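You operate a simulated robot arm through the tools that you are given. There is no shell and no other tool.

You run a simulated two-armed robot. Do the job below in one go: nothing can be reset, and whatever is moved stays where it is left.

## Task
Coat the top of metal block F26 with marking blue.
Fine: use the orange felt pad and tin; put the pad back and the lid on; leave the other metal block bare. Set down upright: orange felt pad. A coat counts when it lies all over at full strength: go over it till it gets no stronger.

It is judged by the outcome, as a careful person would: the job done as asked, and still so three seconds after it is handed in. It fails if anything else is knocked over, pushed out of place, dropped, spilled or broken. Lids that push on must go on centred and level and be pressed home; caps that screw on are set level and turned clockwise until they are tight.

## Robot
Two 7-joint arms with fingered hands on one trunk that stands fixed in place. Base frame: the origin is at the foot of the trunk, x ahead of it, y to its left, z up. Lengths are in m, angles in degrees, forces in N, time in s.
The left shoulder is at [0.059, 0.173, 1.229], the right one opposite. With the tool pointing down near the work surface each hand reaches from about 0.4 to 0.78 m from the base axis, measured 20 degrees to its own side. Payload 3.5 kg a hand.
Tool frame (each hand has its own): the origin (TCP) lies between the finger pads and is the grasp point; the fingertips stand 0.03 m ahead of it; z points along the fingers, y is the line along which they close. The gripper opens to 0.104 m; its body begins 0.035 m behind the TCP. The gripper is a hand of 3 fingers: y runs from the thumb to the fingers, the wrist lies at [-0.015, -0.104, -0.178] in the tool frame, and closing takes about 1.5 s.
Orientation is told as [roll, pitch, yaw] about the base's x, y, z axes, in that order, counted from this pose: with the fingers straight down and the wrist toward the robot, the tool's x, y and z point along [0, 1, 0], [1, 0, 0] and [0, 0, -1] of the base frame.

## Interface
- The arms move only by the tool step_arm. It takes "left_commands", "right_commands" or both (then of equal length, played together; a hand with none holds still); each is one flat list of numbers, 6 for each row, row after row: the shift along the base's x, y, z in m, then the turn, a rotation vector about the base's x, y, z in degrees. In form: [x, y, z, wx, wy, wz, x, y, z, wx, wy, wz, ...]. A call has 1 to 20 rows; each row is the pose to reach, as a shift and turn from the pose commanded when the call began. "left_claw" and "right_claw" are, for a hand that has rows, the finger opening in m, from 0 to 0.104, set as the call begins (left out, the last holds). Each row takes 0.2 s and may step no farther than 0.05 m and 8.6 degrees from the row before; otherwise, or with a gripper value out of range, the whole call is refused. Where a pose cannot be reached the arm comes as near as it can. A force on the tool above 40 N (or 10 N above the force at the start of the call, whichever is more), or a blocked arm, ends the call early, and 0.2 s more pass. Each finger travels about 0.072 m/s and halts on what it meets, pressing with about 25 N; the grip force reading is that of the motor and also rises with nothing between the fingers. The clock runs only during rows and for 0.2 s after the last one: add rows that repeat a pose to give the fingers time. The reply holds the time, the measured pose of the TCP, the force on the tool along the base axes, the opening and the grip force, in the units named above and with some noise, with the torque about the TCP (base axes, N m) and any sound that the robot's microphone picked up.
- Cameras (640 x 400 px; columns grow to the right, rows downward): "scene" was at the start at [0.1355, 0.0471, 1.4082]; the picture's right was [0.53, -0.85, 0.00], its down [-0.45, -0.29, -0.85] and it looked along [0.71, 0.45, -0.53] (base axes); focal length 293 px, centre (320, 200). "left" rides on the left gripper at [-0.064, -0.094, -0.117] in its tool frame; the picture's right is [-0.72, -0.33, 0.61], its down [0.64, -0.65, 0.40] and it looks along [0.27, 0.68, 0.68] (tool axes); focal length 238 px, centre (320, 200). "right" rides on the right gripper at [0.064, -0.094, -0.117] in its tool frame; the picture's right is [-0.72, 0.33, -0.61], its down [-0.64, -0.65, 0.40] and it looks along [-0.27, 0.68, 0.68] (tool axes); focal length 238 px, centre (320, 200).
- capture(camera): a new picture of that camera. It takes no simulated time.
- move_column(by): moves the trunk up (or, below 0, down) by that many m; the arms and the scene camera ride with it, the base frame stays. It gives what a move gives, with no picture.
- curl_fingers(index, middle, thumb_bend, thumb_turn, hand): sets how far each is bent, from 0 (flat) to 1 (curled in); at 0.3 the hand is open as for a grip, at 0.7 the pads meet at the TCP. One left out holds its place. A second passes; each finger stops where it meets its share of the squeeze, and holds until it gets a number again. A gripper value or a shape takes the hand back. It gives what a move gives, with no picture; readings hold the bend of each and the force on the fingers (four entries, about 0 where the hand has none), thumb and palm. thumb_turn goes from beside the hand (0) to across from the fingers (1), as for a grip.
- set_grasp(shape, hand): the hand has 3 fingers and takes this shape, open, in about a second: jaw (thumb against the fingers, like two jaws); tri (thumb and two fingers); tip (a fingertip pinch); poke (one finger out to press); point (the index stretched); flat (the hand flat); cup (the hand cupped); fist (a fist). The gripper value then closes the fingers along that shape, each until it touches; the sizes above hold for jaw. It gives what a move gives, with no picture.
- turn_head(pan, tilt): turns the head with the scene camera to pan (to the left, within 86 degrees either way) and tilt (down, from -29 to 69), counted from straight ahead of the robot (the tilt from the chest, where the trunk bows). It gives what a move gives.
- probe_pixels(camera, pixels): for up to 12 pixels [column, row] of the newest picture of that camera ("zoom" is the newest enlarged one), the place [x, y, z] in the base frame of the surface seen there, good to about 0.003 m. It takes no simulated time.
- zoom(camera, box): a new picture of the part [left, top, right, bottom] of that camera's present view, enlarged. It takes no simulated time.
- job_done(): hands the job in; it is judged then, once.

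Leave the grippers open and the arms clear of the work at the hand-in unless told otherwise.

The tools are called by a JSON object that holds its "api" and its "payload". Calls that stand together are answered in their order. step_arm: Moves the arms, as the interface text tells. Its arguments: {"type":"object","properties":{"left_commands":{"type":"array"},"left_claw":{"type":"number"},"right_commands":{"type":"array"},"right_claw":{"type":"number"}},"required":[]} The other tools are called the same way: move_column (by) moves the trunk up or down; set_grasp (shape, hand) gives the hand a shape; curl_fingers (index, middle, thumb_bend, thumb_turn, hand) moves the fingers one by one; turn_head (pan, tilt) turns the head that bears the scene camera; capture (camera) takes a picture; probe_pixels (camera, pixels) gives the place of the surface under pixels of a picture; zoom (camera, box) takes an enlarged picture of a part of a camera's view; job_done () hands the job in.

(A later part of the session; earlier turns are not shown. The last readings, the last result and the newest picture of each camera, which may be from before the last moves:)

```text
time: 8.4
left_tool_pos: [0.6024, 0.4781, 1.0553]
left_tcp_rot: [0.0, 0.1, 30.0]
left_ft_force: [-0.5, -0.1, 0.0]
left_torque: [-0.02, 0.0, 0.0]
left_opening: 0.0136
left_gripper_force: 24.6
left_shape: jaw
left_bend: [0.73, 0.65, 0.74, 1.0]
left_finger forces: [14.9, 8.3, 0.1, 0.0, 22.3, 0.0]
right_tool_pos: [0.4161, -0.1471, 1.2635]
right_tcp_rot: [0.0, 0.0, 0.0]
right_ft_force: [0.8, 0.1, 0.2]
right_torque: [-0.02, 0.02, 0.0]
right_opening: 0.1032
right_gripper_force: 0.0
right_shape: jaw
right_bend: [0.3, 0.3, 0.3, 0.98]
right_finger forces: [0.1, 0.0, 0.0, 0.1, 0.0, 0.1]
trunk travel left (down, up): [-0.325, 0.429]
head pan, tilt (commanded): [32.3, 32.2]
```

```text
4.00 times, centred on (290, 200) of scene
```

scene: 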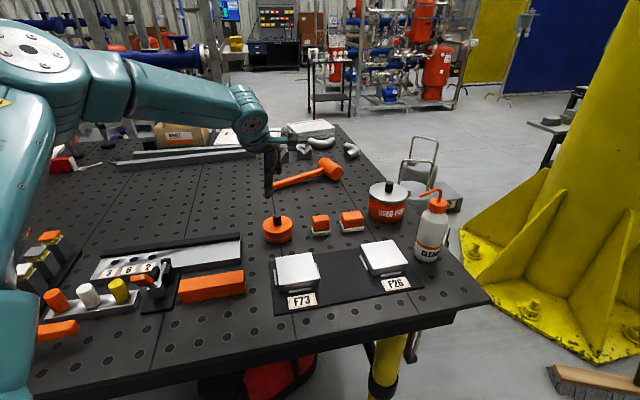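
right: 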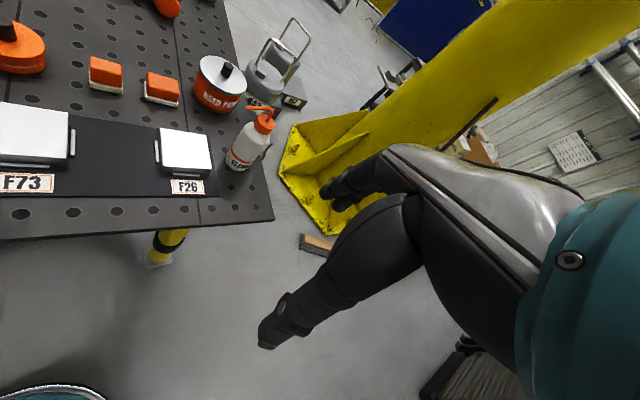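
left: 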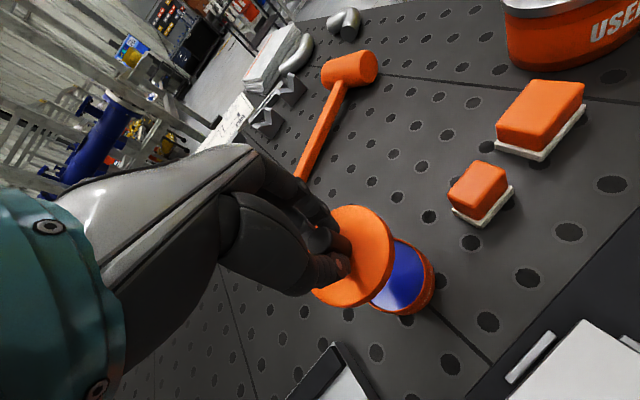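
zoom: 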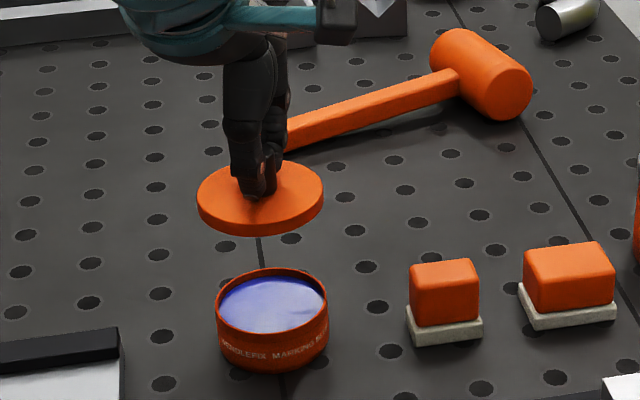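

The tin holds blue ink with its level below the rim. Now I'll carry the lid 0.10 m to the left (+y), staying high, to test the reach there.

{"api": "step_arm", "payload": {"left_commands": [0, 0.025, 0, 0, 0, 0, 0, 0.06, 0, 0, 0, 0, 0, 0.09, 0, 0, 0, 0, -0.002, 0.102, 0, 0, 0, 0, -0.002, 0.102, 0, 0, 0, 0]}}

{"api": "capture", "payload": {"camera": "left"}}

{"api": "zoom", "payload": {"camera": "scene", "box": [200, 140, 330, 250]}}

```text
time: 9.6
left_tool_pos: [0.6015, 0.581, 1.0541]
left_tcp_rot: [0.0, -0.1, 30.0]
left_ft_force: [-1.6, 0.4, 0.1]
left_torque: [0.01, 0.0, -0.03]
left_opening: 0.0137
left_gripper_force: 24.9
left_shape: jaw
left_bend: [0.73, 0.65, 0.74, 1.0]
left_finger forces: [15.0, 8.3, 0.0, 0.0, 22.3, 0.1]
right_tool_pos: [0.4162, -0.1474, 1.2639]
right_tcp_rot: [0.0, -0.1, 0.0]
right_ft_force: [-0.1, -0.2, 0.2]
right_torque: [-0.01, 0.0, -0.02]
right_opening: 0.1036
right_gripper_force: 0.0
right_shape: jaw
right_bend: [0.3, 0.3, 0.3, 0.98]
right_finger forces: [0.1, 0.0, 0.0, 0.0, 0.0, 0.1]
trunk travel left (down, up): [-0.325, 0.429]
head pan, tilt (commanded): [32.3, 32.2]
```

```text
taken
```

left: 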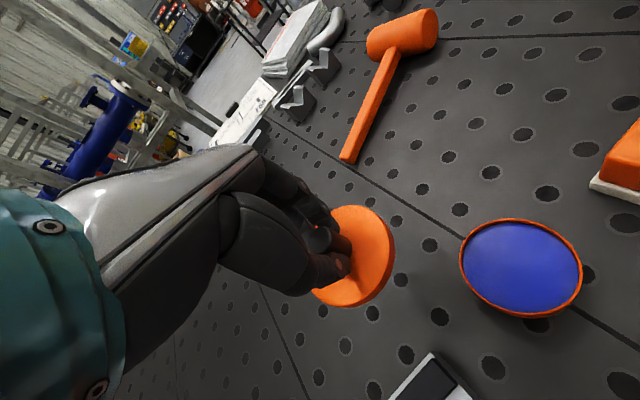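

```text
3.64 times, centred on (265, 195) of scene
```

zoom: 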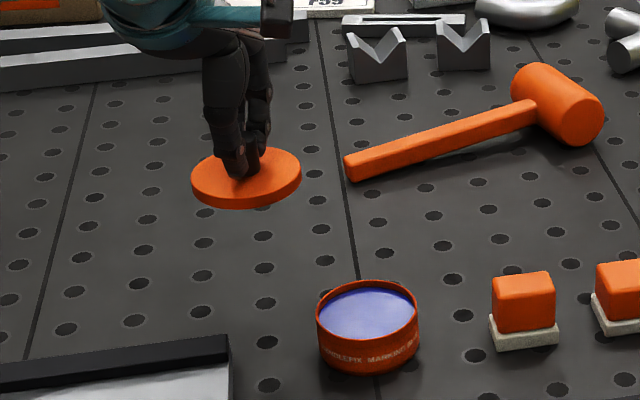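

Reach is fine. The tin is now fully visible; I'll probe its rim, ink level, and the lid's underside edge height.

{"api": "zoom", "payload": {"camera": "left", "box": [440, 200, 600, 330]}}

{"api": "probe_pixels", "payload": {"camera": "zoom", "pixels": [[330, 220], [200, 220], [450, 220], [330, 120], [330, 320], [78, 150], [570, 280], [300, 77], [380, 465], [85, 250], [540, 180], [320, 70]]}}

{"api": "zoom", "payload": {"camera": "scene", "box": [225, 170, 275, 215]}}

{"api": "probe_pixels", "payload": {"camera": "zoom", "pixels": [[260, 310], [260, 280], [260, 330], [180, 220], [340, 200], [260, 345]]}}

```text
3.08 times, centred on (520, 265) of left
```

zoom: 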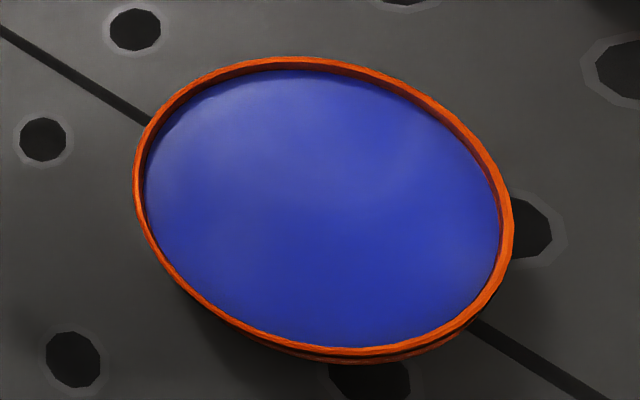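

```text
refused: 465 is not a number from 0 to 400
```

```text
8.89 times, centred on (250, 192) of scene
```

zoom: 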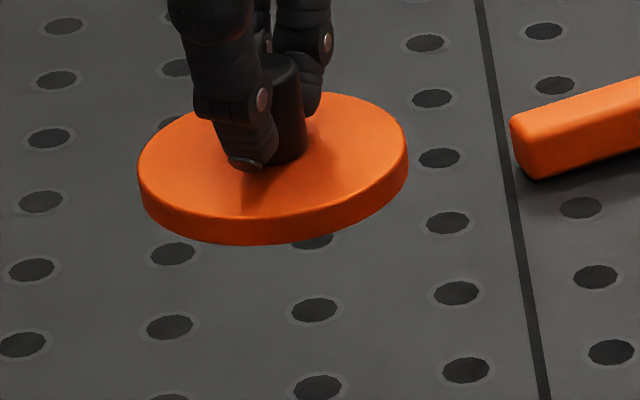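

```text
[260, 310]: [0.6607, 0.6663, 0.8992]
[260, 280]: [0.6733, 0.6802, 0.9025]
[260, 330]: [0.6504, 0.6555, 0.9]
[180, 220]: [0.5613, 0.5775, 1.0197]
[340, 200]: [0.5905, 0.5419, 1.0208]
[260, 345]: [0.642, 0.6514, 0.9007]
```

I'll probe the lid's front skirt (rows 215–243) in a fresh zoom, then the tin rim with valid pixels.

{"api": "zoom", "payload": {"camera": "scene", "box": [225, 170, 275, 215]}}

{"api": "probe_pixels", "payload": {"camera": "zoom", "pixels": [[260, 216], [260, 228], [260, 242], [200, 200], [260, 200], [145, 175], [404, 160], [330, 98]]}}

{"api": "zoom", "payload": {"camera": "left", "box": [440, 200, 600, 330]}}

{"api": "probe_pixels", "payload": {"camera": "zoom", "pixels": [[330, 200], [220, 180], [420, 200], [330, 120], [330, 300], [141, 190], [506, 210], [300, 61], [350, 350], [170, 115], [450, 100], [320, 90]]}}

```text
8.89 times, centred on (250, 192) of scene
```

zoom: 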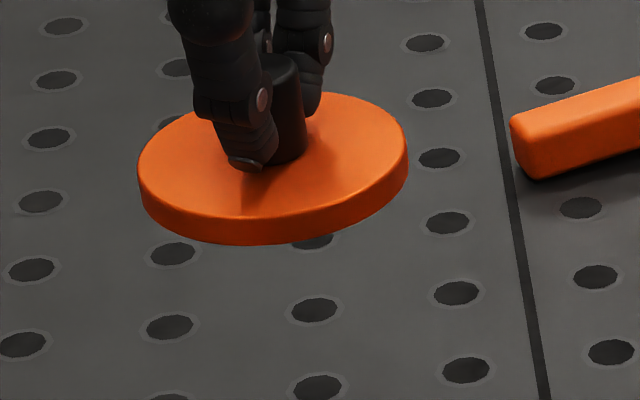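

```text
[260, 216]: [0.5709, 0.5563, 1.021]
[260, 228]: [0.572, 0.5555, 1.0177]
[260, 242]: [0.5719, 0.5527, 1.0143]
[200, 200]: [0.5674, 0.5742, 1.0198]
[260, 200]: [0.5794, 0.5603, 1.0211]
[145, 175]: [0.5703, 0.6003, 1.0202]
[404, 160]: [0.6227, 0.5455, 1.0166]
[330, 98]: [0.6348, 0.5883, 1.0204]
```

```text
3.08 times, centred on (520, 265) of left
```

zoom: 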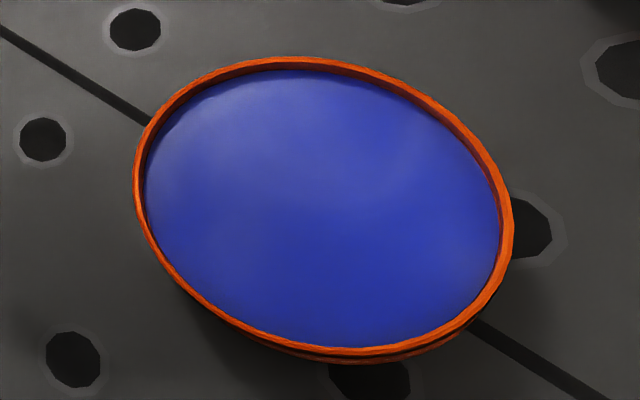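

```text
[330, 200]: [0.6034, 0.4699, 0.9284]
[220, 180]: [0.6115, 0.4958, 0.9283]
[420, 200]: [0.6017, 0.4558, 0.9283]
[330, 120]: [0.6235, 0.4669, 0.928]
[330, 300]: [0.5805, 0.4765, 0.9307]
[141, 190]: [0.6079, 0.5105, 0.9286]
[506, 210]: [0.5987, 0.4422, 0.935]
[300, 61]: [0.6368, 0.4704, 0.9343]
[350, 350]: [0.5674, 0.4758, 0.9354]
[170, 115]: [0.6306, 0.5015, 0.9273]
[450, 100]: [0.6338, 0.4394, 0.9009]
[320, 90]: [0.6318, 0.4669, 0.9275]
```

Ink level z≈0.928, rim z≈0.935 (inner radius ≈0.033); lid skirt ≈7.5 mm so lid should touch the table at TCP z≈0.9415. I'll lower it to 0.946 first.

{"api": "step_arm", "payload": {"left_commands": [0, 0, -0.03, 0, 0, 0, 0, 0, -0.06, 0, 0, 0, 0, 0, -0.085, 0, 0, 0, 0, 0, -0.1, 0, 0, 0, 0, 0, -0.109, 0, 0, 0, 0, 0, -0.109, 0, 0, 0]}}

{"api": "zoom", "payload": {"camera": "scene", "box": [200, 170, 300, 250]}}

```text
time: 11.0
left_tool_pos: [0.5998, 0.5764, 0.9471]
left_tcp_rot: [-0.4, 1.0, 29.7]
left_ft_force: [0.6, -0.9, -0.3]
left_torque: [-0.03, -0.02, -0.01]
left_opening: 0.0138
left_gripper_force: 25.5
left_shape: jaw
left_bend: [0.73, 0.65, 0.74, 1.0]
left_finger forces: [15.4, 8.0, 0.0, 0.0, 22.1, 0.0]
left hand out of reach, approached as far as the arm can: row 5
right_tool_pos: [0.4153, -0.1467, 1.2636]
right_tcp_rot: [0.0, 0.0, 0.0]
right_ft_force: [-0.4, 0.3, -0.3]
right_torque: [-0.01, 0.04, 0.0]
right_opening: 0.1032
right_gripper_force: 0.1
right_shape: jaw
right_bend: [0.3, 0.3, 0.3, 0.98]
right_finger forces: [0.1, 0.0, 0.1, 0.1, 0.1, 0.0]
trunk travel left (down, up): [-0.325, 0.429]
head pan, tilt (commanded): [32.3, 32.2]
```

```text
5.00 times, centred on (250, 210) of scene
```

zoom: 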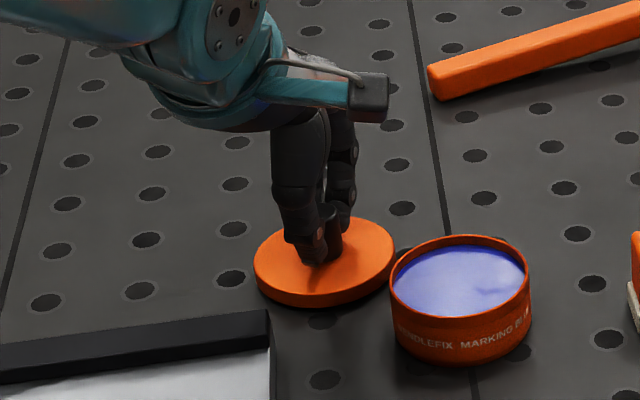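

That spot is right at the reach limit (slight 1° tilt). I'll bring the lid ~1.2 cm closer, to about (0.589, 0.572), still 2 cm clear of tin and rail, staying just above the table.

{"api": "step_arm", "payload": {"left_commands": [0, 0, 0.01, 0, 0, 0, -0.0115, -0.008, 0.01, 0, 0, 0, -0.0115, -0.008, 0.005, 0, 0, 0, -0.0115, -0.008, 0.0, 0, 0, 0, -0.0115, -0.008, 0.0, 0, 0, 0]}}

{"api": "zoom", "payload": {"camera": "scene", "box": [200, 170, 300, 250]}}

```text
time: 12.2
left_tool_pos: [0.5894, 0.5727, 0.9447]
left_tcp_rot: [0.1, 0.0, 30.0]
left_ft_force: [-0.1, 0.7, -0.5]
left_torque: [0.02, 0.0, 0.02]
left_opening: 0.0138
left_gripper_force: 25.1
left_shape: jaw
left_bend: [0.73, 0.66, 0.74, 1.0]
left_finger forces: [15.5, 8.1, 0.1, 0.1, 22.1, 0.0]
right_tool_pos: [0.4169, -0.1477, 1.2635]
right_tcp_rot: [0.0, 0.0, 0.0]
right_ft_force: [0.2, -0.7, -0.6]
right_torque: [0.0, 0.0, -0.02]
right_opening: 0.1036
right_gripper_force: 0.0
right_shape: jaw
right_bend: [0.3, 0.3, 0.3, 0.98]
right_finger forces: [0.0, 0.0, 0.0, 0.0, 0.1, 0.1]
trunk travel left (down, up): [-0.325, 0.429]
head pan, tilt (commanded): [32.3, 32.2]
```

```text
5.00 times, centred on (250, 210) of scene
```

zoom: 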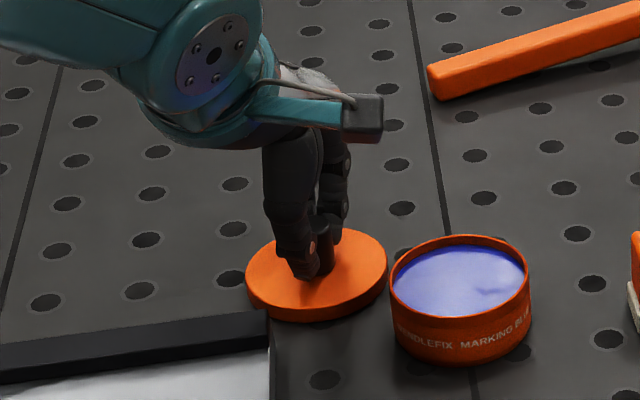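

Level again at (0.589, 0.573). The lid's edge appears close to the rail's corner at (268,315) in this view; I'll probe both to verify the gap.

{"api": "probe_pixels", "payload": {"camera": "zoom", "pixels": [[262, 318], [262, 330], [264, 345], [290, 318], [275, 314], [256, 300], [320, 320], [380, 290], [275, 335], [400, 300]]}}

```text
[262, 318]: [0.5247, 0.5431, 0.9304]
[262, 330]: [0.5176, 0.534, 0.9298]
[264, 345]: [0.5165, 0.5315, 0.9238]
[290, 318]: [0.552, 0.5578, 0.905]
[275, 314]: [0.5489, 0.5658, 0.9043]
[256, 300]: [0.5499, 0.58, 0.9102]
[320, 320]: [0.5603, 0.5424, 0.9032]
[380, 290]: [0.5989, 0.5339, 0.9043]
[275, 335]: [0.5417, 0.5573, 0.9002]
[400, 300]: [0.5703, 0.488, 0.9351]
```

The gap to the rail corner is about 2.5 cm — fine. I'll lower in 1 mm steps until the lid rests on the table.

{"api": "step_arm", "payload": {"left_commands": [0, 0, -0.001, 0, 0, 0, 0, 0, -0.002, 0, 0, 0, 0, 0, -0.003, 0, 0, 0, 0, 0, -0.003, 0, 0, 0]}}

{"api": "zoom", "payload": {"camera": "scene", "box": [225, 190, 285, 240]}}

```text
time: 13.2
left_tool_pos: [0.5909, 0.5722, 0.9435]
left_tcp_rot: [0.0, -0.1, 30.2]
left_ft_force: [0.8, 0.9, 6.9]
left_torque: [0.02, -0.05, -0.05]
left_opening: 0.0137
left_gripper_force: 24.8
left_shape: jaw
left_bend: [0.73, 0.66, 0.74, 1.0]
left_finger forces: [16.3, 9.0, 0.0, 0.0, 23.2, 0.0]
right_tool_pos: [0.4167, -0.1473, 1.2644]
right_tcp_rot: [0.0, -0.1, -0.1]
right_ft_force: [-0.4, -1.1, -0.8]
right_torque: [0.01, 0.02, -0.02]
right_opening: 0.1039
right_gripper_force: 0.0
right_shape: jaw
right_bend: [0.3, 0.3, 0.3, 0.98]
right_finger forces: [0.0, 0.0, 0.1, 0.1, 0.0, 0.1]
trunk travel left (down, up): [-0.325, 0.429]
head pan, tilt (commanded): [32.3, 32.2]
```

```text
8.00 times, centred on (255, 215) of scene
```

zoom: 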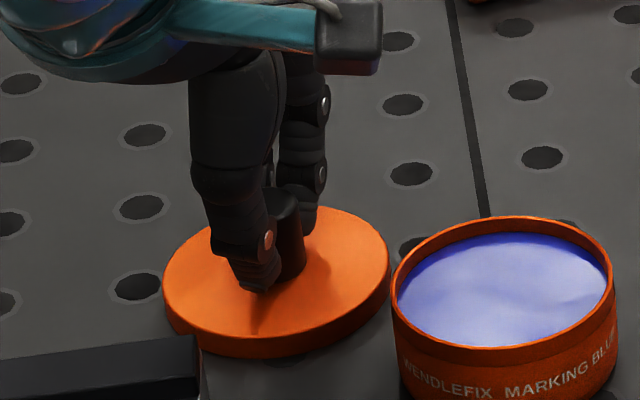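

Contact at 7 N: the lid is on the table. I'll open to 0.05 m to release the knob.

{"api": "step_arm", "payload": {"left_commands": [0, 0, 0.001, 0, 0, 0, 0, 0, 0.001, 0, 0, 0, 0, 0, 0.001, 0, 0, 0, 0, 0, 0.001, 0, 0, 0, 0, 0, 0.001, 0, 0, 0], "left_claw": 0.05}}

{"api": "zoom", "payload": {"camera": "scene", "box": [225, 190, 285, 240]}}

```text
time: 14.4
left_tool_pos: [0.5899, 0.5716, 0.9432]
left_tcp_rot: [0.0, 0.1, 30.1]
left_ft_force: [0.0, 0.0, 0.2]
left_torque: [0.01, 0.02, -0.01]
left_opening: 0.0497
left_gripper_force: 0.1
left_shape: jaw
left_bend: [0.74, 0.45, 0.71, 1.0]
left_finger forces: [0.0, 0.0, 0.1, 0.0, 0.0, 0.1]
right_tool_pos: [0.4159, -0.147, 1.2639]
right_tcp_rot: [0.1, 0.0, -0.1]
right_ft_force: [0.6, 0.0, 0.3]
right_torque: [-0.03, 0.03, 0.01]
right_opening: 0.1035
right_gripper_force: 0.1
right_shape: jaw
right_bend: [0.3, 0.3, 0.3, 0.98]
right_finger forces: [0.0, 0.1, 0.0, 0.0, 0.1, 0.0]
trunk travel left (down, up): [-0.325, 0.429]
head pan, tilt (commanded): [32.3, 32.2]
```

```text
8.00 times, centred on (255, 215) of scene
```

zoom: 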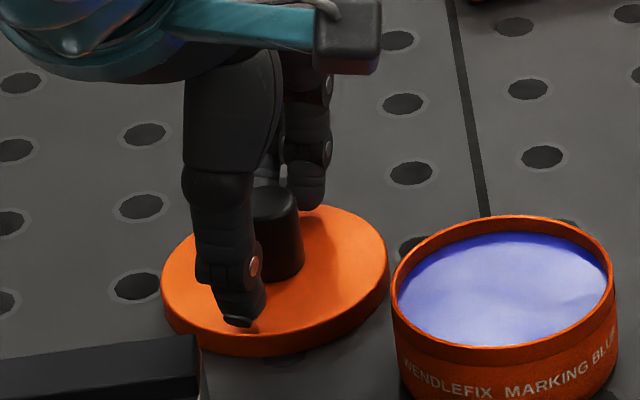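

The knob is freed (forces zero), but the index bend still reads 0.74. I'll look with the left camera before lifting.

{"api": "capture", "payload": {"camera": "left"}}

{"api": "zoom", "payload": {"camera": "left", "box": [240, 150, 420, 320]}}

```text
taken
```

left: 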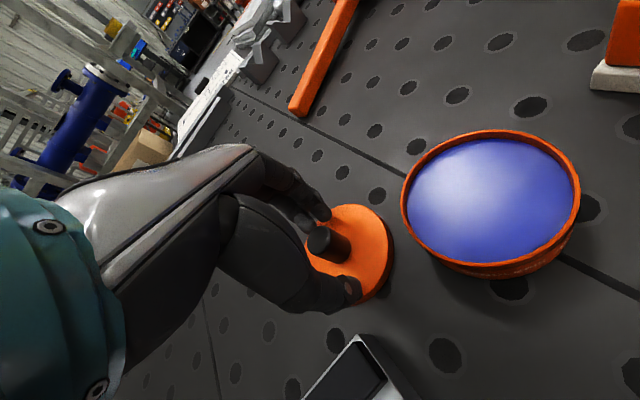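

```text
2.35 times, centred on (330, 235) of left
```

zoom: 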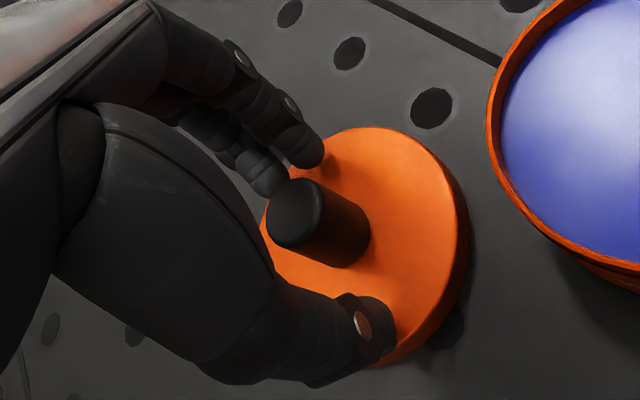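

One finger lags close to the knob. I'll open to 0.072 in place and check the bends before lifting.

{"api": "step_arm", "payload": {"left_commands": [0, 0, 0, 0, 0, 0, 0, 0, 0, 0, 0, 0, 0, 0, 0, 0, 0, 0, 0, 0, 0, 0, 0, 0], "left_claw": 0.072}}

{"api": "zoom", "payload": {"camera": "left", "box": [240, 150, 420, 320]}}

```text
time: 15.4
left_tool_pos: [0.5888, 0.5728, 0.9431]
left_tcp_rot: [0.0, -0.1, 30.0]
left_ft_force: [0.3, 0.4, -0.6]
left_torque: [0.01, -0.02, -0.01]
left_opening: 0.0715
left_gripper_force: 0.0
left_shape: jaw
left_bend: [0.27, 0.37, 0.59, 0.99]
left_finger forces: [0.0, 0.1, 0.0, 0.0, 0.0, 0.1]
right_tool_pos: [0.4169, -0.147, 1.2633]
right_tcp_rot: [0.0, 0.0, 0.0]
right_ft_force: [0.4, 0.7, 0.2]
right_torque: [0.02, 0.0, 0.04]
right_opening: 0.1038
right_gripper_force: 0.0
right_shape: jaw
right_bend: [0.3, 0.3, 0.3, 0.98]
right_finger forces: [0.0, 0.0, 0.0, 0.0, 0.0, 0.1]
trunk travel left (down, up): [-0.325, 0.429]
head pan, tilt (commanded): [32.3, 32.2]
```

```text
2.35 times, centred on (330, 235) of left
```

zoom: 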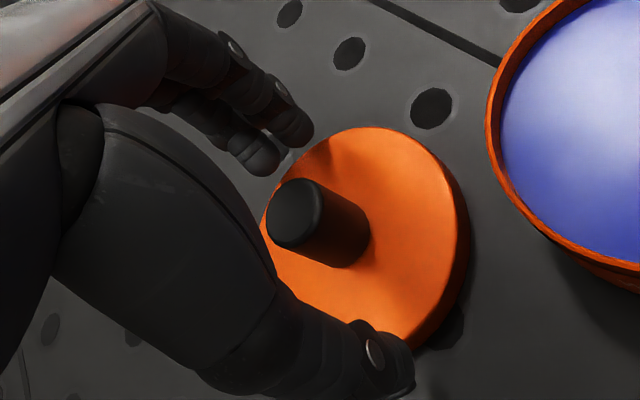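

Released. I lift straight up, then travel above pad A (0.673, 0.384) with yaw 44° to match its short side.

{"api": "step_arm", "payload": {"left_commands": [0, 0, 0.02, 0, 0, 0, 0, 0, 0.06, 0, 0, 0, 0, 0, 0.11, 0, 0, 0, 0.02, -0.04, 0.11, 0, 0, 3, 0.036, -0.08, 0.11, 0, 0, 6, 0.052, -0.12, 0.11, 0, 0, 9, 0.068, -0.155, 0.11, 0, 0, 12, 0.083, -0.187, 0.11, 0, 0, 14, 0.083, -0.187, 0.11, 0, 0, 14]}}

{"api": "capture", "payload": {"camera": "left"}}

{"api": "capture", "payload": {"camera": "scene"}}

```text
time: 17.4
left_tool_pos: [0.6674, 0.3842, 1.0553]
left_tcp_rot: [-0.1, 0.0, 44.1]
left_ft_force: [-1.4, 0.6, -0.1]
left_torque: [0.01, 0.02, -0.02]
left_opening: 0.0716
left_gripper_force: 0.1
left_shape: jaw
left_bend: [0.27, 0.37, 0.59, 0.99]
left_finger forces: [0.0, 0.0, 0.0, 0.0, 0.1, 0.1]
left hand out of reach, approached as far as the arm can: row 8, 9
right_tool_pos: [0.4162, -0.1459, 1.2637]
right_tcp_rot: [0.0, 0.0, -0.1]
right_ft_force: [-0.3, -0.4, 0.4]
right_torque: [-0.02, 0.02, -0.03]
right_opening: 0.1035
right_gripper_force: 0.1
right_shape: jaw
right_bend: [0.3, 0.3, 0.3, 0.98]
right_finger forces: [0.0, 0.0, 0.1, 0.0, 0.0, 0.0]
trunk travel left (down, up): [-0.325, 0.429]
head pan, tilt (commanded): [32.3, 32.2]
```

```text
taken
```

left: 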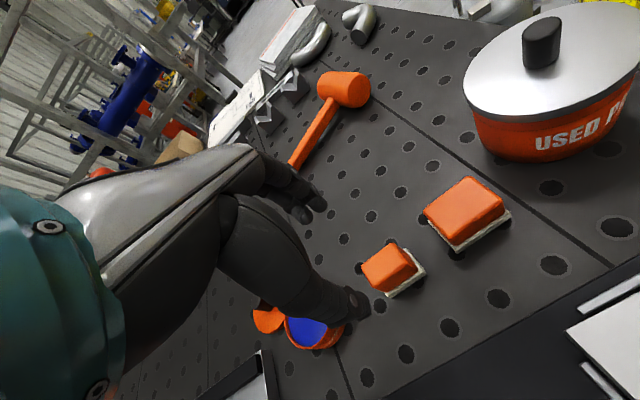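

```text
taken
```

scene: 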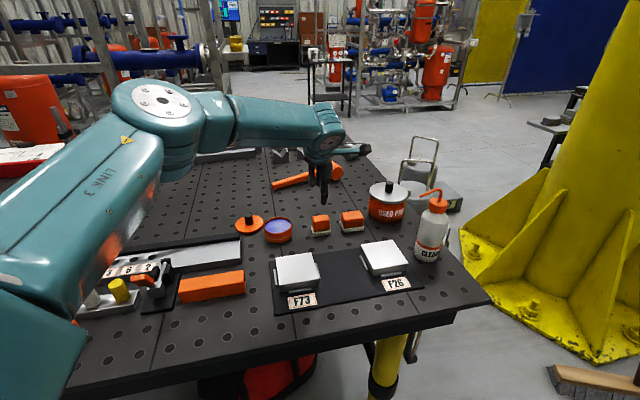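

That pose sits about 5 mm beyond the arm's reach with the hand vertical. I'll pull back a bit and raise the hand, then lower the trunk by 0.1 m so that the shoulder is level with the wrist at working height, which adds reach.

{"api": "step_arm", "payload": {"left_commands": [-0.02, -0.005, 0.03, 0, 0, 0, -0.04, -0.01, 0.065, 0, 0, 0, -0.04, -0.01, 0.1, 0, 0, 0, -0.04, -0.01, 0.1, 0, 0, 0]}}

{"api": "move_column", "payload": {"by": -0.1}}

{"api": "capture", "payload": {"camera": "scene"}}

```text
time: 18.4
left_tool_pos: [0.6307, 0.3749, 1.1549]
left_tcp_rot: [0.0, 0.1, 44.0]
left_ft_force: [0.4, -0.2, -0.2]
left_torque: [0.03, 0.01, -0.01]
left_opening: 0.0715
left_gripper_force: 0.1
left_shape: jaw
left_bend: [0.27, 0.37, 0.59, 0.99]
left_finger forces: [0.0, 0.0, 0.0, 0.0, 0.0, 0.1]
right_tool_pos: [0.4159, -0.147, 1.2645]
right_tcp_rot: [0.0, -0.1, -0.1]
right_ft_force: [-0.6, -0.7, 0.4]
right_torque: [0.0, 0.0, -0.03]
right_opening: 0.1036
right_gripper_force: 0.1
right_shape: jaw
right_bend: [0.3, 0.3, 0.3, 0.98]
right_finger forces: [0.0, 0.0, 0.0, 0.0, 0.0, 0.1]
trunk travel left (down, up): [-0.325, 0.429]
head pan, tilt (commanded): [32.3, 32.2]
```

```text
time: 19.7
left_tool_pos: [0.6272, 0.3751, 1.0553]
left_tcp_rot: [-0.1, 0.1, 44.1]
left_ft_force: [0.3, -0.1, -0.4]
left_torque: [0.01, -0.02, -0.02]
left_opening: 0.0716
left_gripper_force: 0.1
left_shape: jaw
left_bend: [0.27, 0.37, 0.59, 0.99]
left_finger forces: [0.1, 0.1, 0.0, 0.0, 0.0, 0.0]
right_tool_pos: [0.4163, -0.1462, 1.1654]
right_tcp_rot: [0.0, -0.1, -0.1]
right_ft_force: [0.4, 0.7, -0.3]
right_torque: [0.01, 0.0, 0.03]
right_opening: 0.1039
right_gripper_force: 0.1
right_shape: jaw
right_bend: [0.3, 0.3, 0.3, 0.98]
right_finger forces: [0.0, 0.0, 0.0, 0.0, 0.1, 0.1]
trunk travel left (down, up): [-0.225, 0.529]
head pan, tilt (commanded): [32.3, 32.2]
```

```text
taken
```

scene: 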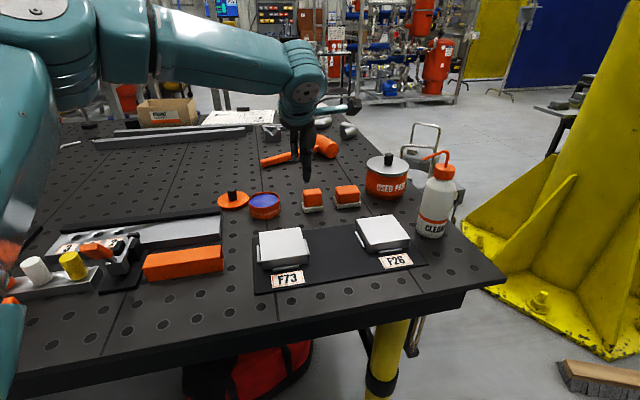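

Trunk lowered; the hand is at (0.627, 0.375, 1.055). I'll tilt the hand 8° about its closing axis (so finger faces stay parallel to the pad) to gain reach, and move over pad A at z≈1.01.

{"api": "step_arm", "payload": {"left_commands": [0.015, 0.003, -0.01, -1.44, -1.39, 0, 0.03, 0.006, -0.02, -2.88, -2.78, 0, 0.04, 0.008, -0.035, -4.3, -4.17, 0, 0.0445, 0.0095, -0.045, -5.75, -5.56, 0, 0.0445, 0.0095, -0.045, -5.75, -5.56, 0], "left_claw": 0.085}}

{"api": "capture", "payload": {"camera": "left"}}

{"api": "zoom", "payload": {"camera": "scene", "box": [270, 120, 380, 220]}}

```text
time: 20.9
left_tool_pos: [0.6742, 0.3848, 1.0103]
left_tcp_rot: [-8.0, 0.0, 44.0]
left_ft_force: [1.1, -1.1, -0.9]
left_torque: [-0.02, 0.01, 0.01]
left_opening: 0.0847
left_gripper_force: 0.0
left_shape: jaw
left_bend: [0.27, 0.34, 0.48, 0.99]
left_finger forces: [0.0, 0.0, 0.0, 0.0, 0.1, 0.0]
right_tool_pos: [0.4158, -0.1477, 1.1639]
right_tcp_rot: [0.0, 0.0, 0.0]
right_ft_force: [0.3, 0.3, -0.5]
right_torque: [0.01, -0.03, 0.0]
right_opening: 0.1038
right_gripper_force: 0.2
right_shape: jaw
right_bend: [0.3, 0.3, 0.3, 0.98]
right_finger forces: [0.0, 0.1, 0.1, 0.1, 0.0, 0.1]
trunk travel left (down, up): [-0.225, 0.529]
head pan, tilt (commanded): [32.3, 32.2]
```

```text
taken
```

left: 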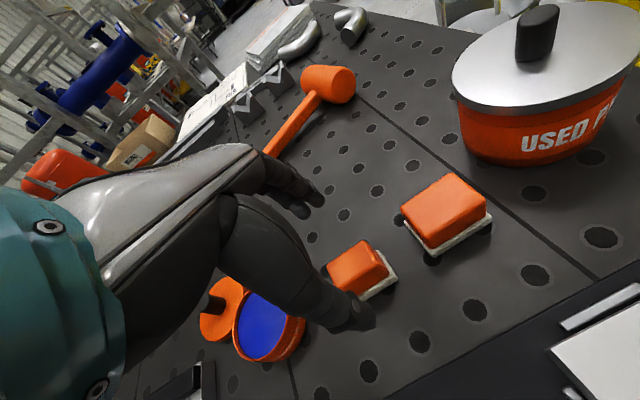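

```text
4.00 times, centred on (325, 170) of scene
```

zoom: 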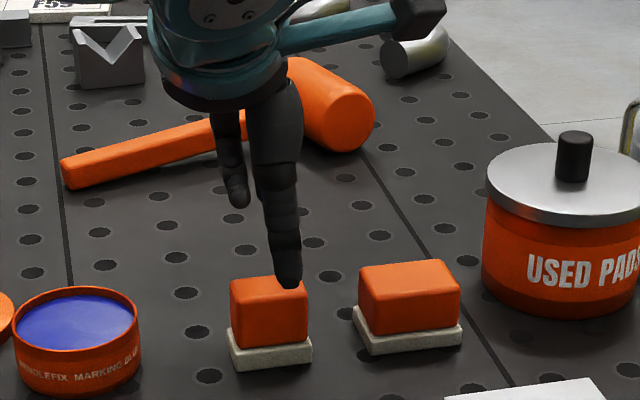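

Reached (0.674, 0.385, 1.010) with 8° tilt; the hand straddles pad A. I'll descend to z≈0.953, so closed tips end above the felt on the orange body.

{"api": "step_arm", "payload": {"left_commands": [-0.001, 0, -0.02, 0, 0, 0, -0.001, 0, -0.04, 0, 0, 0, -0.001, 0, -0.05, 0, 0, 0, -0.001, 0, -0.057, 0, 0, 0, -0.001, 0, -0.057, 0, 0, 0]}}

{"api": "zoom", "payload": {"camera": "left", "box": [240, 180, 420, 330]}}

{"api": "zoom", "payload": {"camera": "scene", "box": [280, 140, 350, 220]}}

```text
time: 22.1
left_tool_pos: [0.6723, 0.3852, 0.9527]
left_tcp_rot: [-8.0, 0.0, 44.0]
left_ft_force: [1.3, 0.2, 0.0]
left_torque: [-0.01, -0.03, -0.01]
left_opening: 0.0847
left_gripper_force: 0.1
left_shape: jaw
left_bend: [0.27, 0.34, 0.48, 0.99]
left_finger forces: [0.1, 0.1, 0.1, 0.0, 0.0, 0.1]
right_tool_pos: [0.4163, -0.146, 1.165]
right_tcp_rot: [0.0, 0.0, 0.0]
right_ft_force: [-0.1, -0.1, -0.4]
right_torque: [0.01, 0.05, -0.03]
right_opening: 0.1038
right_gripper_force: 0.0
right_shape: jaw
right_bend: [0.3, 0.3, 0.3, 0.98]
right_finger forces: [0.0, 0.0, 0.0, 0.0, 0.0, 0.0]
trunk travel left (down, up): [-0.225, 0.529]
head pan, tilt (commanded): [32.3, 32.2]
```

```text
2.67 times, centred on (330, 255) of left
```

zoom: 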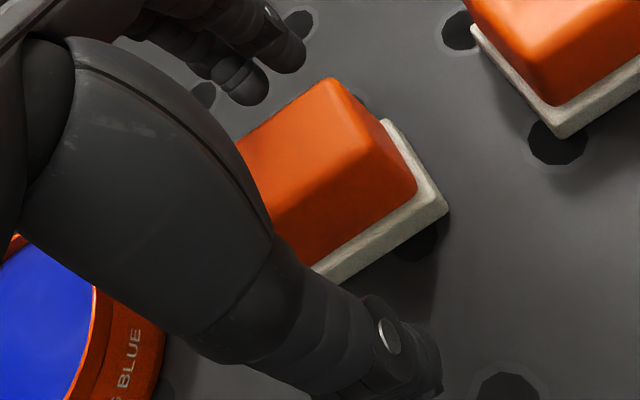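

```text
5.00 times, centred on (315, 180) of scene
```

zoom: 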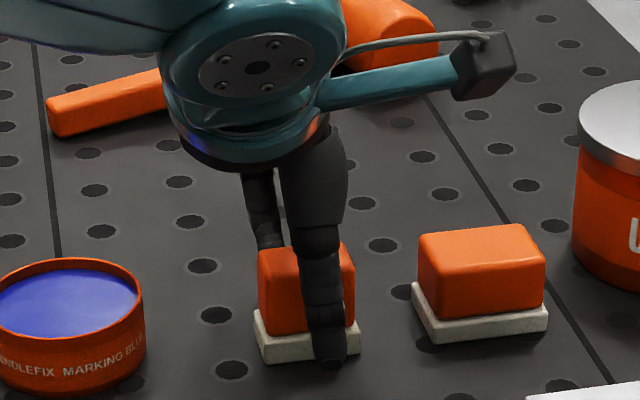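

The thumb appears slightly right of the pad's middle in the scene zoom. I'll probe the thumb tip and far fingertips to judge centring.

{"api": "probe_pixels", "payload": {"camera": "zoom", "pixels": [[330, 350], [322, 310], [318, 270], [268, 240], [262, 215], [280, 320], [350, 320], [262, 320], [354, 345], [305, 255]]}}

{"api": "zoom", "payload": {"camera": "left", "box": [240, 180, 420, 330]}}

{"api": "probe_pixels", "payload": {"camera": "zoom", "pixels": [[290, 55], [250, 85], [270, 30], [420, 370], [390, 330], [330, 90], [410, 190], [300, 250]]}}

```text
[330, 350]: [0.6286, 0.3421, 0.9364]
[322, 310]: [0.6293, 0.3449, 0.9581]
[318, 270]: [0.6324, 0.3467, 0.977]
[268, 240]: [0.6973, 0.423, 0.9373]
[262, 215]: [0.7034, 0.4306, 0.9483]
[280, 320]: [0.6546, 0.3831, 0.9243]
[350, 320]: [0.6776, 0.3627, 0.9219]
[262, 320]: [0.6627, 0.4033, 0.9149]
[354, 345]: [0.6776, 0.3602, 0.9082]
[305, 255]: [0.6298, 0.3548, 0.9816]
```

```text
2.67 times, centred on (330, 255) of left
```

zoom: 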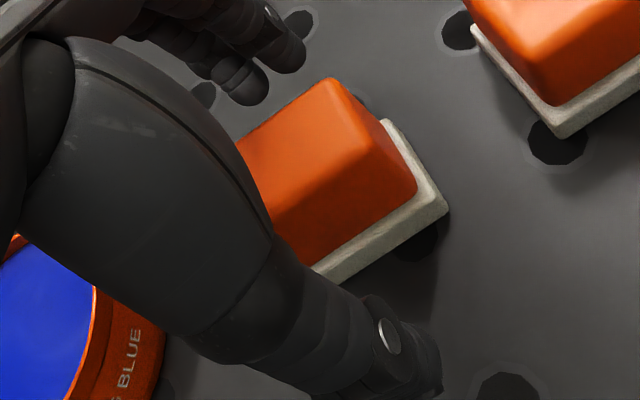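

```text
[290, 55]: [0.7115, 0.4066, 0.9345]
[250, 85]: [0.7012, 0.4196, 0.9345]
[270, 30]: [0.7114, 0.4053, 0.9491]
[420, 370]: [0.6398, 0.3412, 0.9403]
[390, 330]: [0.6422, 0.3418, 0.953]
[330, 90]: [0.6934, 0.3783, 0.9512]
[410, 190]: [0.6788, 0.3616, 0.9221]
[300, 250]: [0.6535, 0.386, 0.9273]
```

Relative to the pad's middle, the thumb and the fingers are centred within ~3 mm. I'll close on the pad body.

{"api": "step_arm", "payload": {"left_commands": [0, 0, 0, 0, 0, 0, 0, 0, 0, 0, 0, 0, 0, 0, 0, 0, 0, 0, 0, 0, 0, 0, 0, 0, 0, 0, 0, 0, 0, 0, 0, 0, 0, 0, 0, 0, 0, 0, 0, 0, 0, 0, 0, 0, 0, 0, 0, 0], "left_claw": 0.0}}

{"api": "zoom", "payload": {"camera": "left", "box": [240, 180, 420, 330]}}

{"api": "zoom", "payload": {"camera": "scene", "box": [280, 140, 350, 220]}}

```text
time: 23.9
left_tool_pos: [0.6721, 0.3853, 0.9534]
left_tcp_rot: [-8.0, 0.0, 43.9]
left_ft_force: [0.4, -0.3, -0.4]
left_torque: [0.02, 0.03, 0.02]
left_opening: 0.0229
left_gripper_force: 25.3
left_shape: jaw
left_bend: [0.73, 0.58, 0.74, 1.0]
left_finger forces: [14.5, 7.9, 0.0, 0.0, 22.2, 0.0]
right_tool_pos: [0.4165, -0.1469, 1.1641]
right_tcp_rot: [-0.1, 0.1, 0.0]
right_ft_force: [0.5, -0.6, -0.3]
right_torque: [-0.03, 0.01, 0.0]
right_opening: 0.1035
right_gripper_force: 0.1
right_shape: jaw
right_bend: [0.3, 0.3, 0.3, 0.98]
right_finger forces: [0.0, 0.0, 0.0, 0.0, 0.1, 0.0]
trunk travel left (down, up): [-0.225, 0.529]
head pan, tilt (commanded): [32.3, 32.2]
```

```text
2.67 times, centred on (330, 255) of left
```

zoom: 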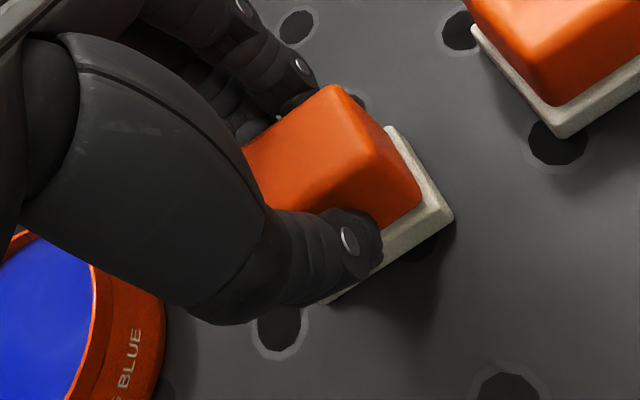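

```text
5.00 times, centred on (315, 180) of scene
```

zoom: 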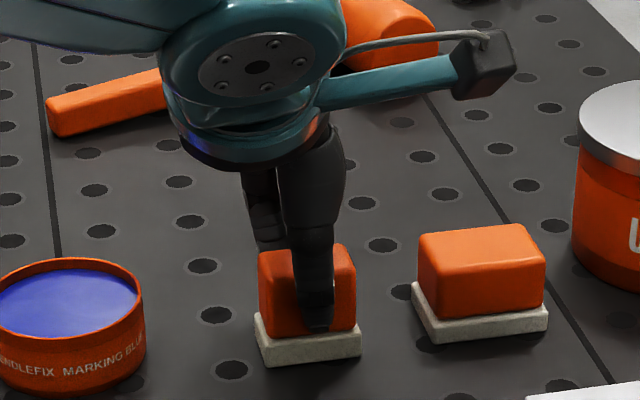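

Pad gripped firmly (25 N, opening 0.023). I'll lift it 7 cm straight up and check that it hangs level and the sole is clean.

{"api": "step_arm", "payload": {"left_commands": [0, 0, 0.01, 0, 0, 0, 0, 0, 0.03, 0, 0, 0, -0.003, 0.003, 0.05, 0, 0, 0, -0.01, 0.01, 0.07, 0, 0, 0, -0.01, 0.01, 0.07, 0, 0, 0]}}

{"api": "capture", "payload": {"camera": "left"}}

{"api": "zoom", "payload": {"camera": "scene", "box": [270, 120, 350, 220]}}

```text
time: 25.1
left_tool_pos: [0.6619, 0.3949, 1.0222]
left_tcp_rot: [-8.0, 0.0, 44.1]
left_ft_force: [0.3, 0.9, -0.8]
left_torque: [-0.02, 0.02, -0.05]
left_opening: 0.0231
left_gripper_force: 25.1
left_shape: jaw
left_bend: [0.73, 0.58, 0.74, 1.0]
left_finger forces: [14.5, 7.8, 0.0, 0.0, 22.3, 0.1]
right_tool_pos: [0.4169, -0.1457, 1.1639]
right_tcp_rot: [0.0, 0.0, 0.0]
right_ft_force: [-0.5, -0.4, 0.6]
right_torque: [-0.04, -0.04, -0.02]
right_opening: 0.1035
right_gripper_force: 0.1
right_shape: jaw
right_bend: [0.3, 0.3, 0.3, 0.98]
right_finger forces: [0.0, 0.0, 0.1, 0.0, 0.0, 0.0]
trunk travel left (down, up): [-0.225, 0.529]
head pan, tilt (commanded): [32.3, 32.2]
```

```text
taken
```

left: 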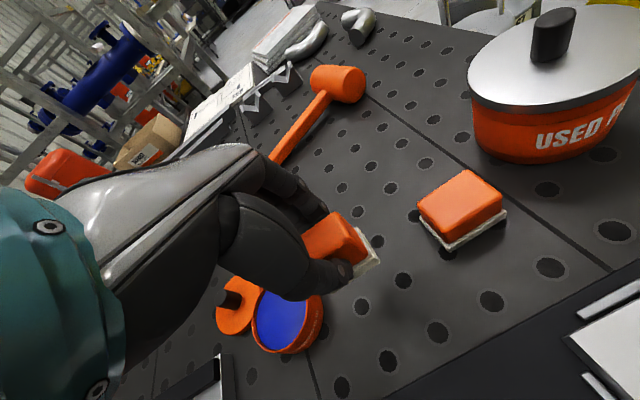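

```text
4.00 times, centred on (310, 170) of scene
```

zoom: 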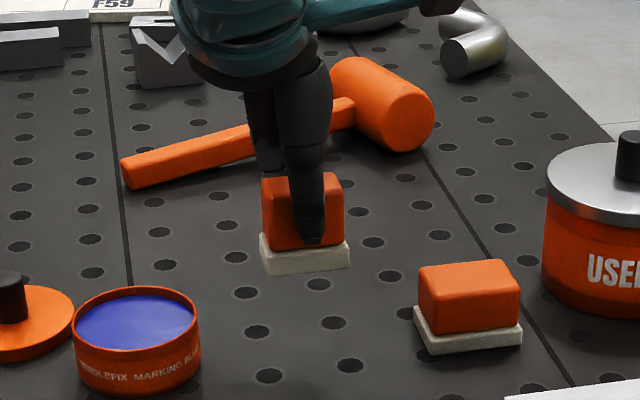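

The pad hangs level with a clean felt sole. I'll carry it over the tin's centre (0.6028, 0.477), at a height where the felt clears the rim by 3 cm.

{"api": "step_arm", "payload": {"left_commands": [-0.015, 0.02, 0, 0, 0, 0, -0.03, 0.042, 0, 0, 0, 0, -0.045, 0.063, 0, 0, 0, 0, -0.0592, 0.082, 0, 0, 0, 0, -0.0592, 0.082, 0, 0, 0, 0, -0.0592, 0.082, -0.015, 0, 0, 0, -0.0592, 0.082, -0.015, 0, 0, 0]}}

{"api": "capture", "payload": {"camera": "left"}}

{"api": "zoom", "payload": {"camera": "scene", "box": [225, 140, 305, 230]}}

```text
time: 26.7
left_tool_pos: [0.6027, 0.4779, 1.0089]
left_tcp_rot: [-7.9, 0.1, 44.0]
left_ft_force: [0.0, -0.2, 0.0]
left_torque: [-0.02, 0.01, -0.03]
left_opening: 0.023
left_gripper_force: 24.4
left_shape: jaw
left_bend: [0.73, 0.58, 0.74, 1.0]
left_finger forces: [14.4, 7.8, 0.0, 0.0, 22.1, 0.0]
right_tool_pos: [0.4155, -0.1469, 1.1642]
right_tcp_rot: [-0.1, 0.0, 0.0]
right_ft_force: [0.0, 0.0, 0.6]
right_torque: [0.0, 0.01, 0.0]
right_opening: 0.1032
right_gripper_force: 0.0
right_shape: jaw
right_bend: [0.3, 0.3, 0.3, 0.98]
right_finger forces: [0.0, 0.0, 0.0, 0.0, 0.0, 0.1]
trunk travel left (down, up): [-0.225, 0.529]
head pan, tilt (commanded): [32.3, 32.2]
```

```text
taken
```

left: 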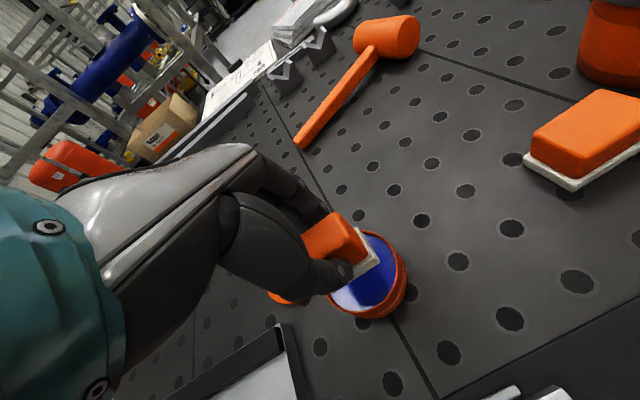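

```text
4.44 times, centred on (265, 185) of scene
```

zoom: 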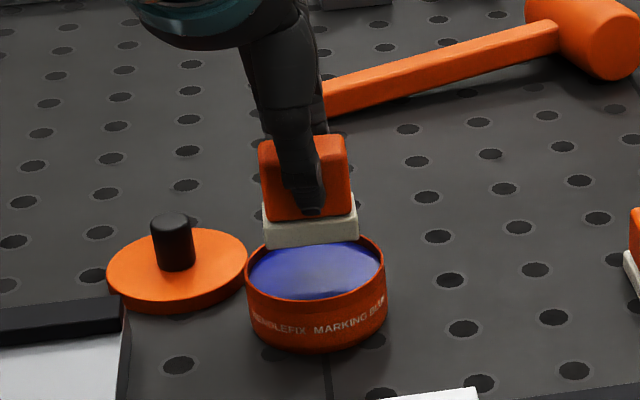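

I'll probe the felt's visible corners now to verify it will drop inside the rim.

{"api": "zoom", "payload": {"camera": "left", "box": [290, 190, 430, 330]}}

{"api": "zoom", "payload": {"camera": "scene", "box": [245, 165, 295, 215]}}

{"api": "probe_pixels", "payload": {"camera": "zoom", "pixels": [[200, 145], [200, 205], [360, 130], [364, 200], [280, 205], [280, 160], [195, 130], [170, 290], [428, 270], [300, 370]]}}

```text
2.86 times, centred on (360, 260) of left
```

zoom: 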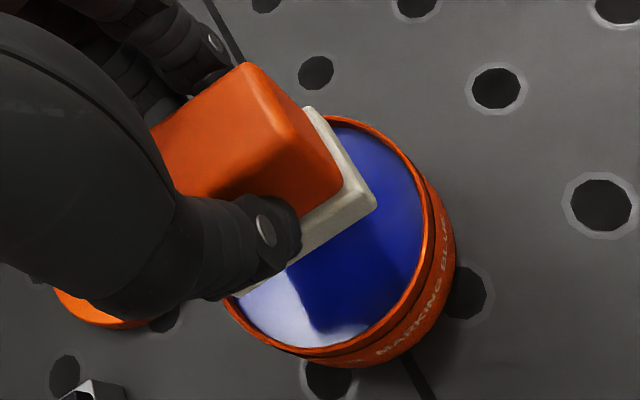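

```text
8.00 times, centred on (270, 190) of scene
```

zoom: 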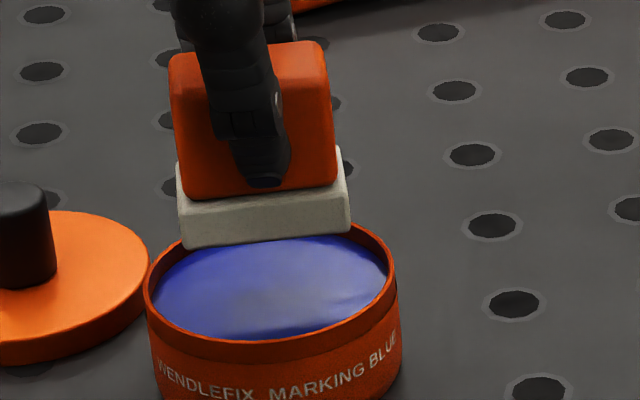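

```text
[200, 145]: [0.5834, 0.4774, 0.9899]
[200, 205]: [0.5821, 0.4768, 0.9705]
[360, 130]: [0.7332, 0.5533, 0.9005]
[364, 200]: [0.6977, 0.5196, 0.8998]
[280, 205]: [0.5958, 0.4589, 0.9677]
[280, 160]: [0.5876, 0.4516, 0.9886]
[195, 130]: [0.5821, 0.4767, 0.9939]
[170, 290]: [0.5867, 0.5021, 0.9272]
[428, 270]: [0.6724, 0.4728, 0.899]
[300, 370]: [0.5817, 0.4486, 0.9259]
```

I'll probe the felt's front-bottom edge (rows 215–240) more precisely.

{"api": "zoom", "payload": {"camera": "scene", "box": [245, 165, 295, 215]}}

{"api": "probe_pixels", "payload": {"camera": "zoom", "pixels": [[188, 238], [188, 218], [345, 224], [345, 206], [265, 233], [182, 190], [346, 180], [150, 290], [394, 270], [270, 350], [155, 265], [385, 250]]}}

{"api": "zoom", "payload": {"camera": "left", "box": [290, 190, 430, 330]}}

{"api": "probe_pixels", "payload": {"camera": "zoom", "pixels": [[372, 200], [310, 112], [235, 292], [350, 215], [340, 150], [430, 230], [330, 350], [365, 125], [228, 305]]}}

```text
8.00 times, centred on (270, 190) of scene
```

zoom: 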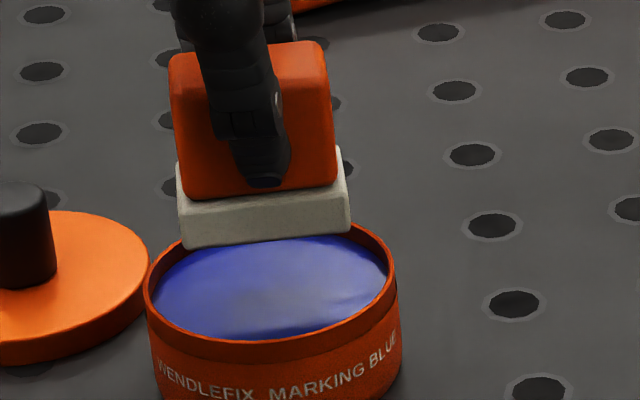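

```text
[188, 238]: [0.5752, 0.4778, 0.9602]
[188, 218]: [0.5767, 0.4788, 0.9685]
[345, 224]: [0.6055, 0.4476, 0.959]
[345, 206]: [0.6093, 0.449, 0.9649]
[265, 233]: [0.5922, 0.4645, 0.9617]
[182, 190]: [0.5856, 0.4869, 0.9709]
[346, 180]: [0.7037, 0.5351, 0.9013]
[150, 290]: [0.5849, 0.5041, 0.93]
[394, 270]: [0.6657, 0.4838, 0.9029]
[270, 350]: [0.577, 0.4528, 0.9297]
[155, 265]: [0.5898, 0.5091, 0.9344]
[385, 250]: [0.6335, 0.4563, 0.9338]
```

```text
2.86 times, centred on (360, 260) of left
```

zoom: 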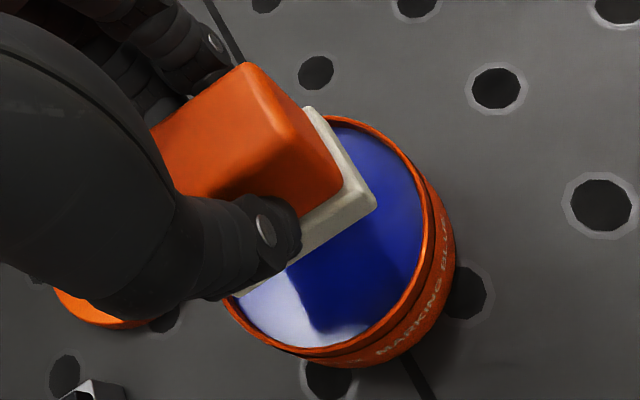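

```text
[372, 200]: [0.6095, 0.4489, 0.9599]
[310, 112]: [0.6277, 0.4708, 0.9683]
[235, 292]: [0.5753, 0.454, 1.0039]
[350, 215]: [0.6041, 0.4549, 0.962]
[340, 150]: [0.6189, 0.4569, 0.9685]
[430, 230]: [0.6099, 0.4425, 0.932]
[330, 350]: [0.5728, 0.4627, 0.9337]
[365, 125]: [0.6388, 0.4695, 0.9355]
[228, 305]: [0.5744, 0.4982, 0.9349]
```

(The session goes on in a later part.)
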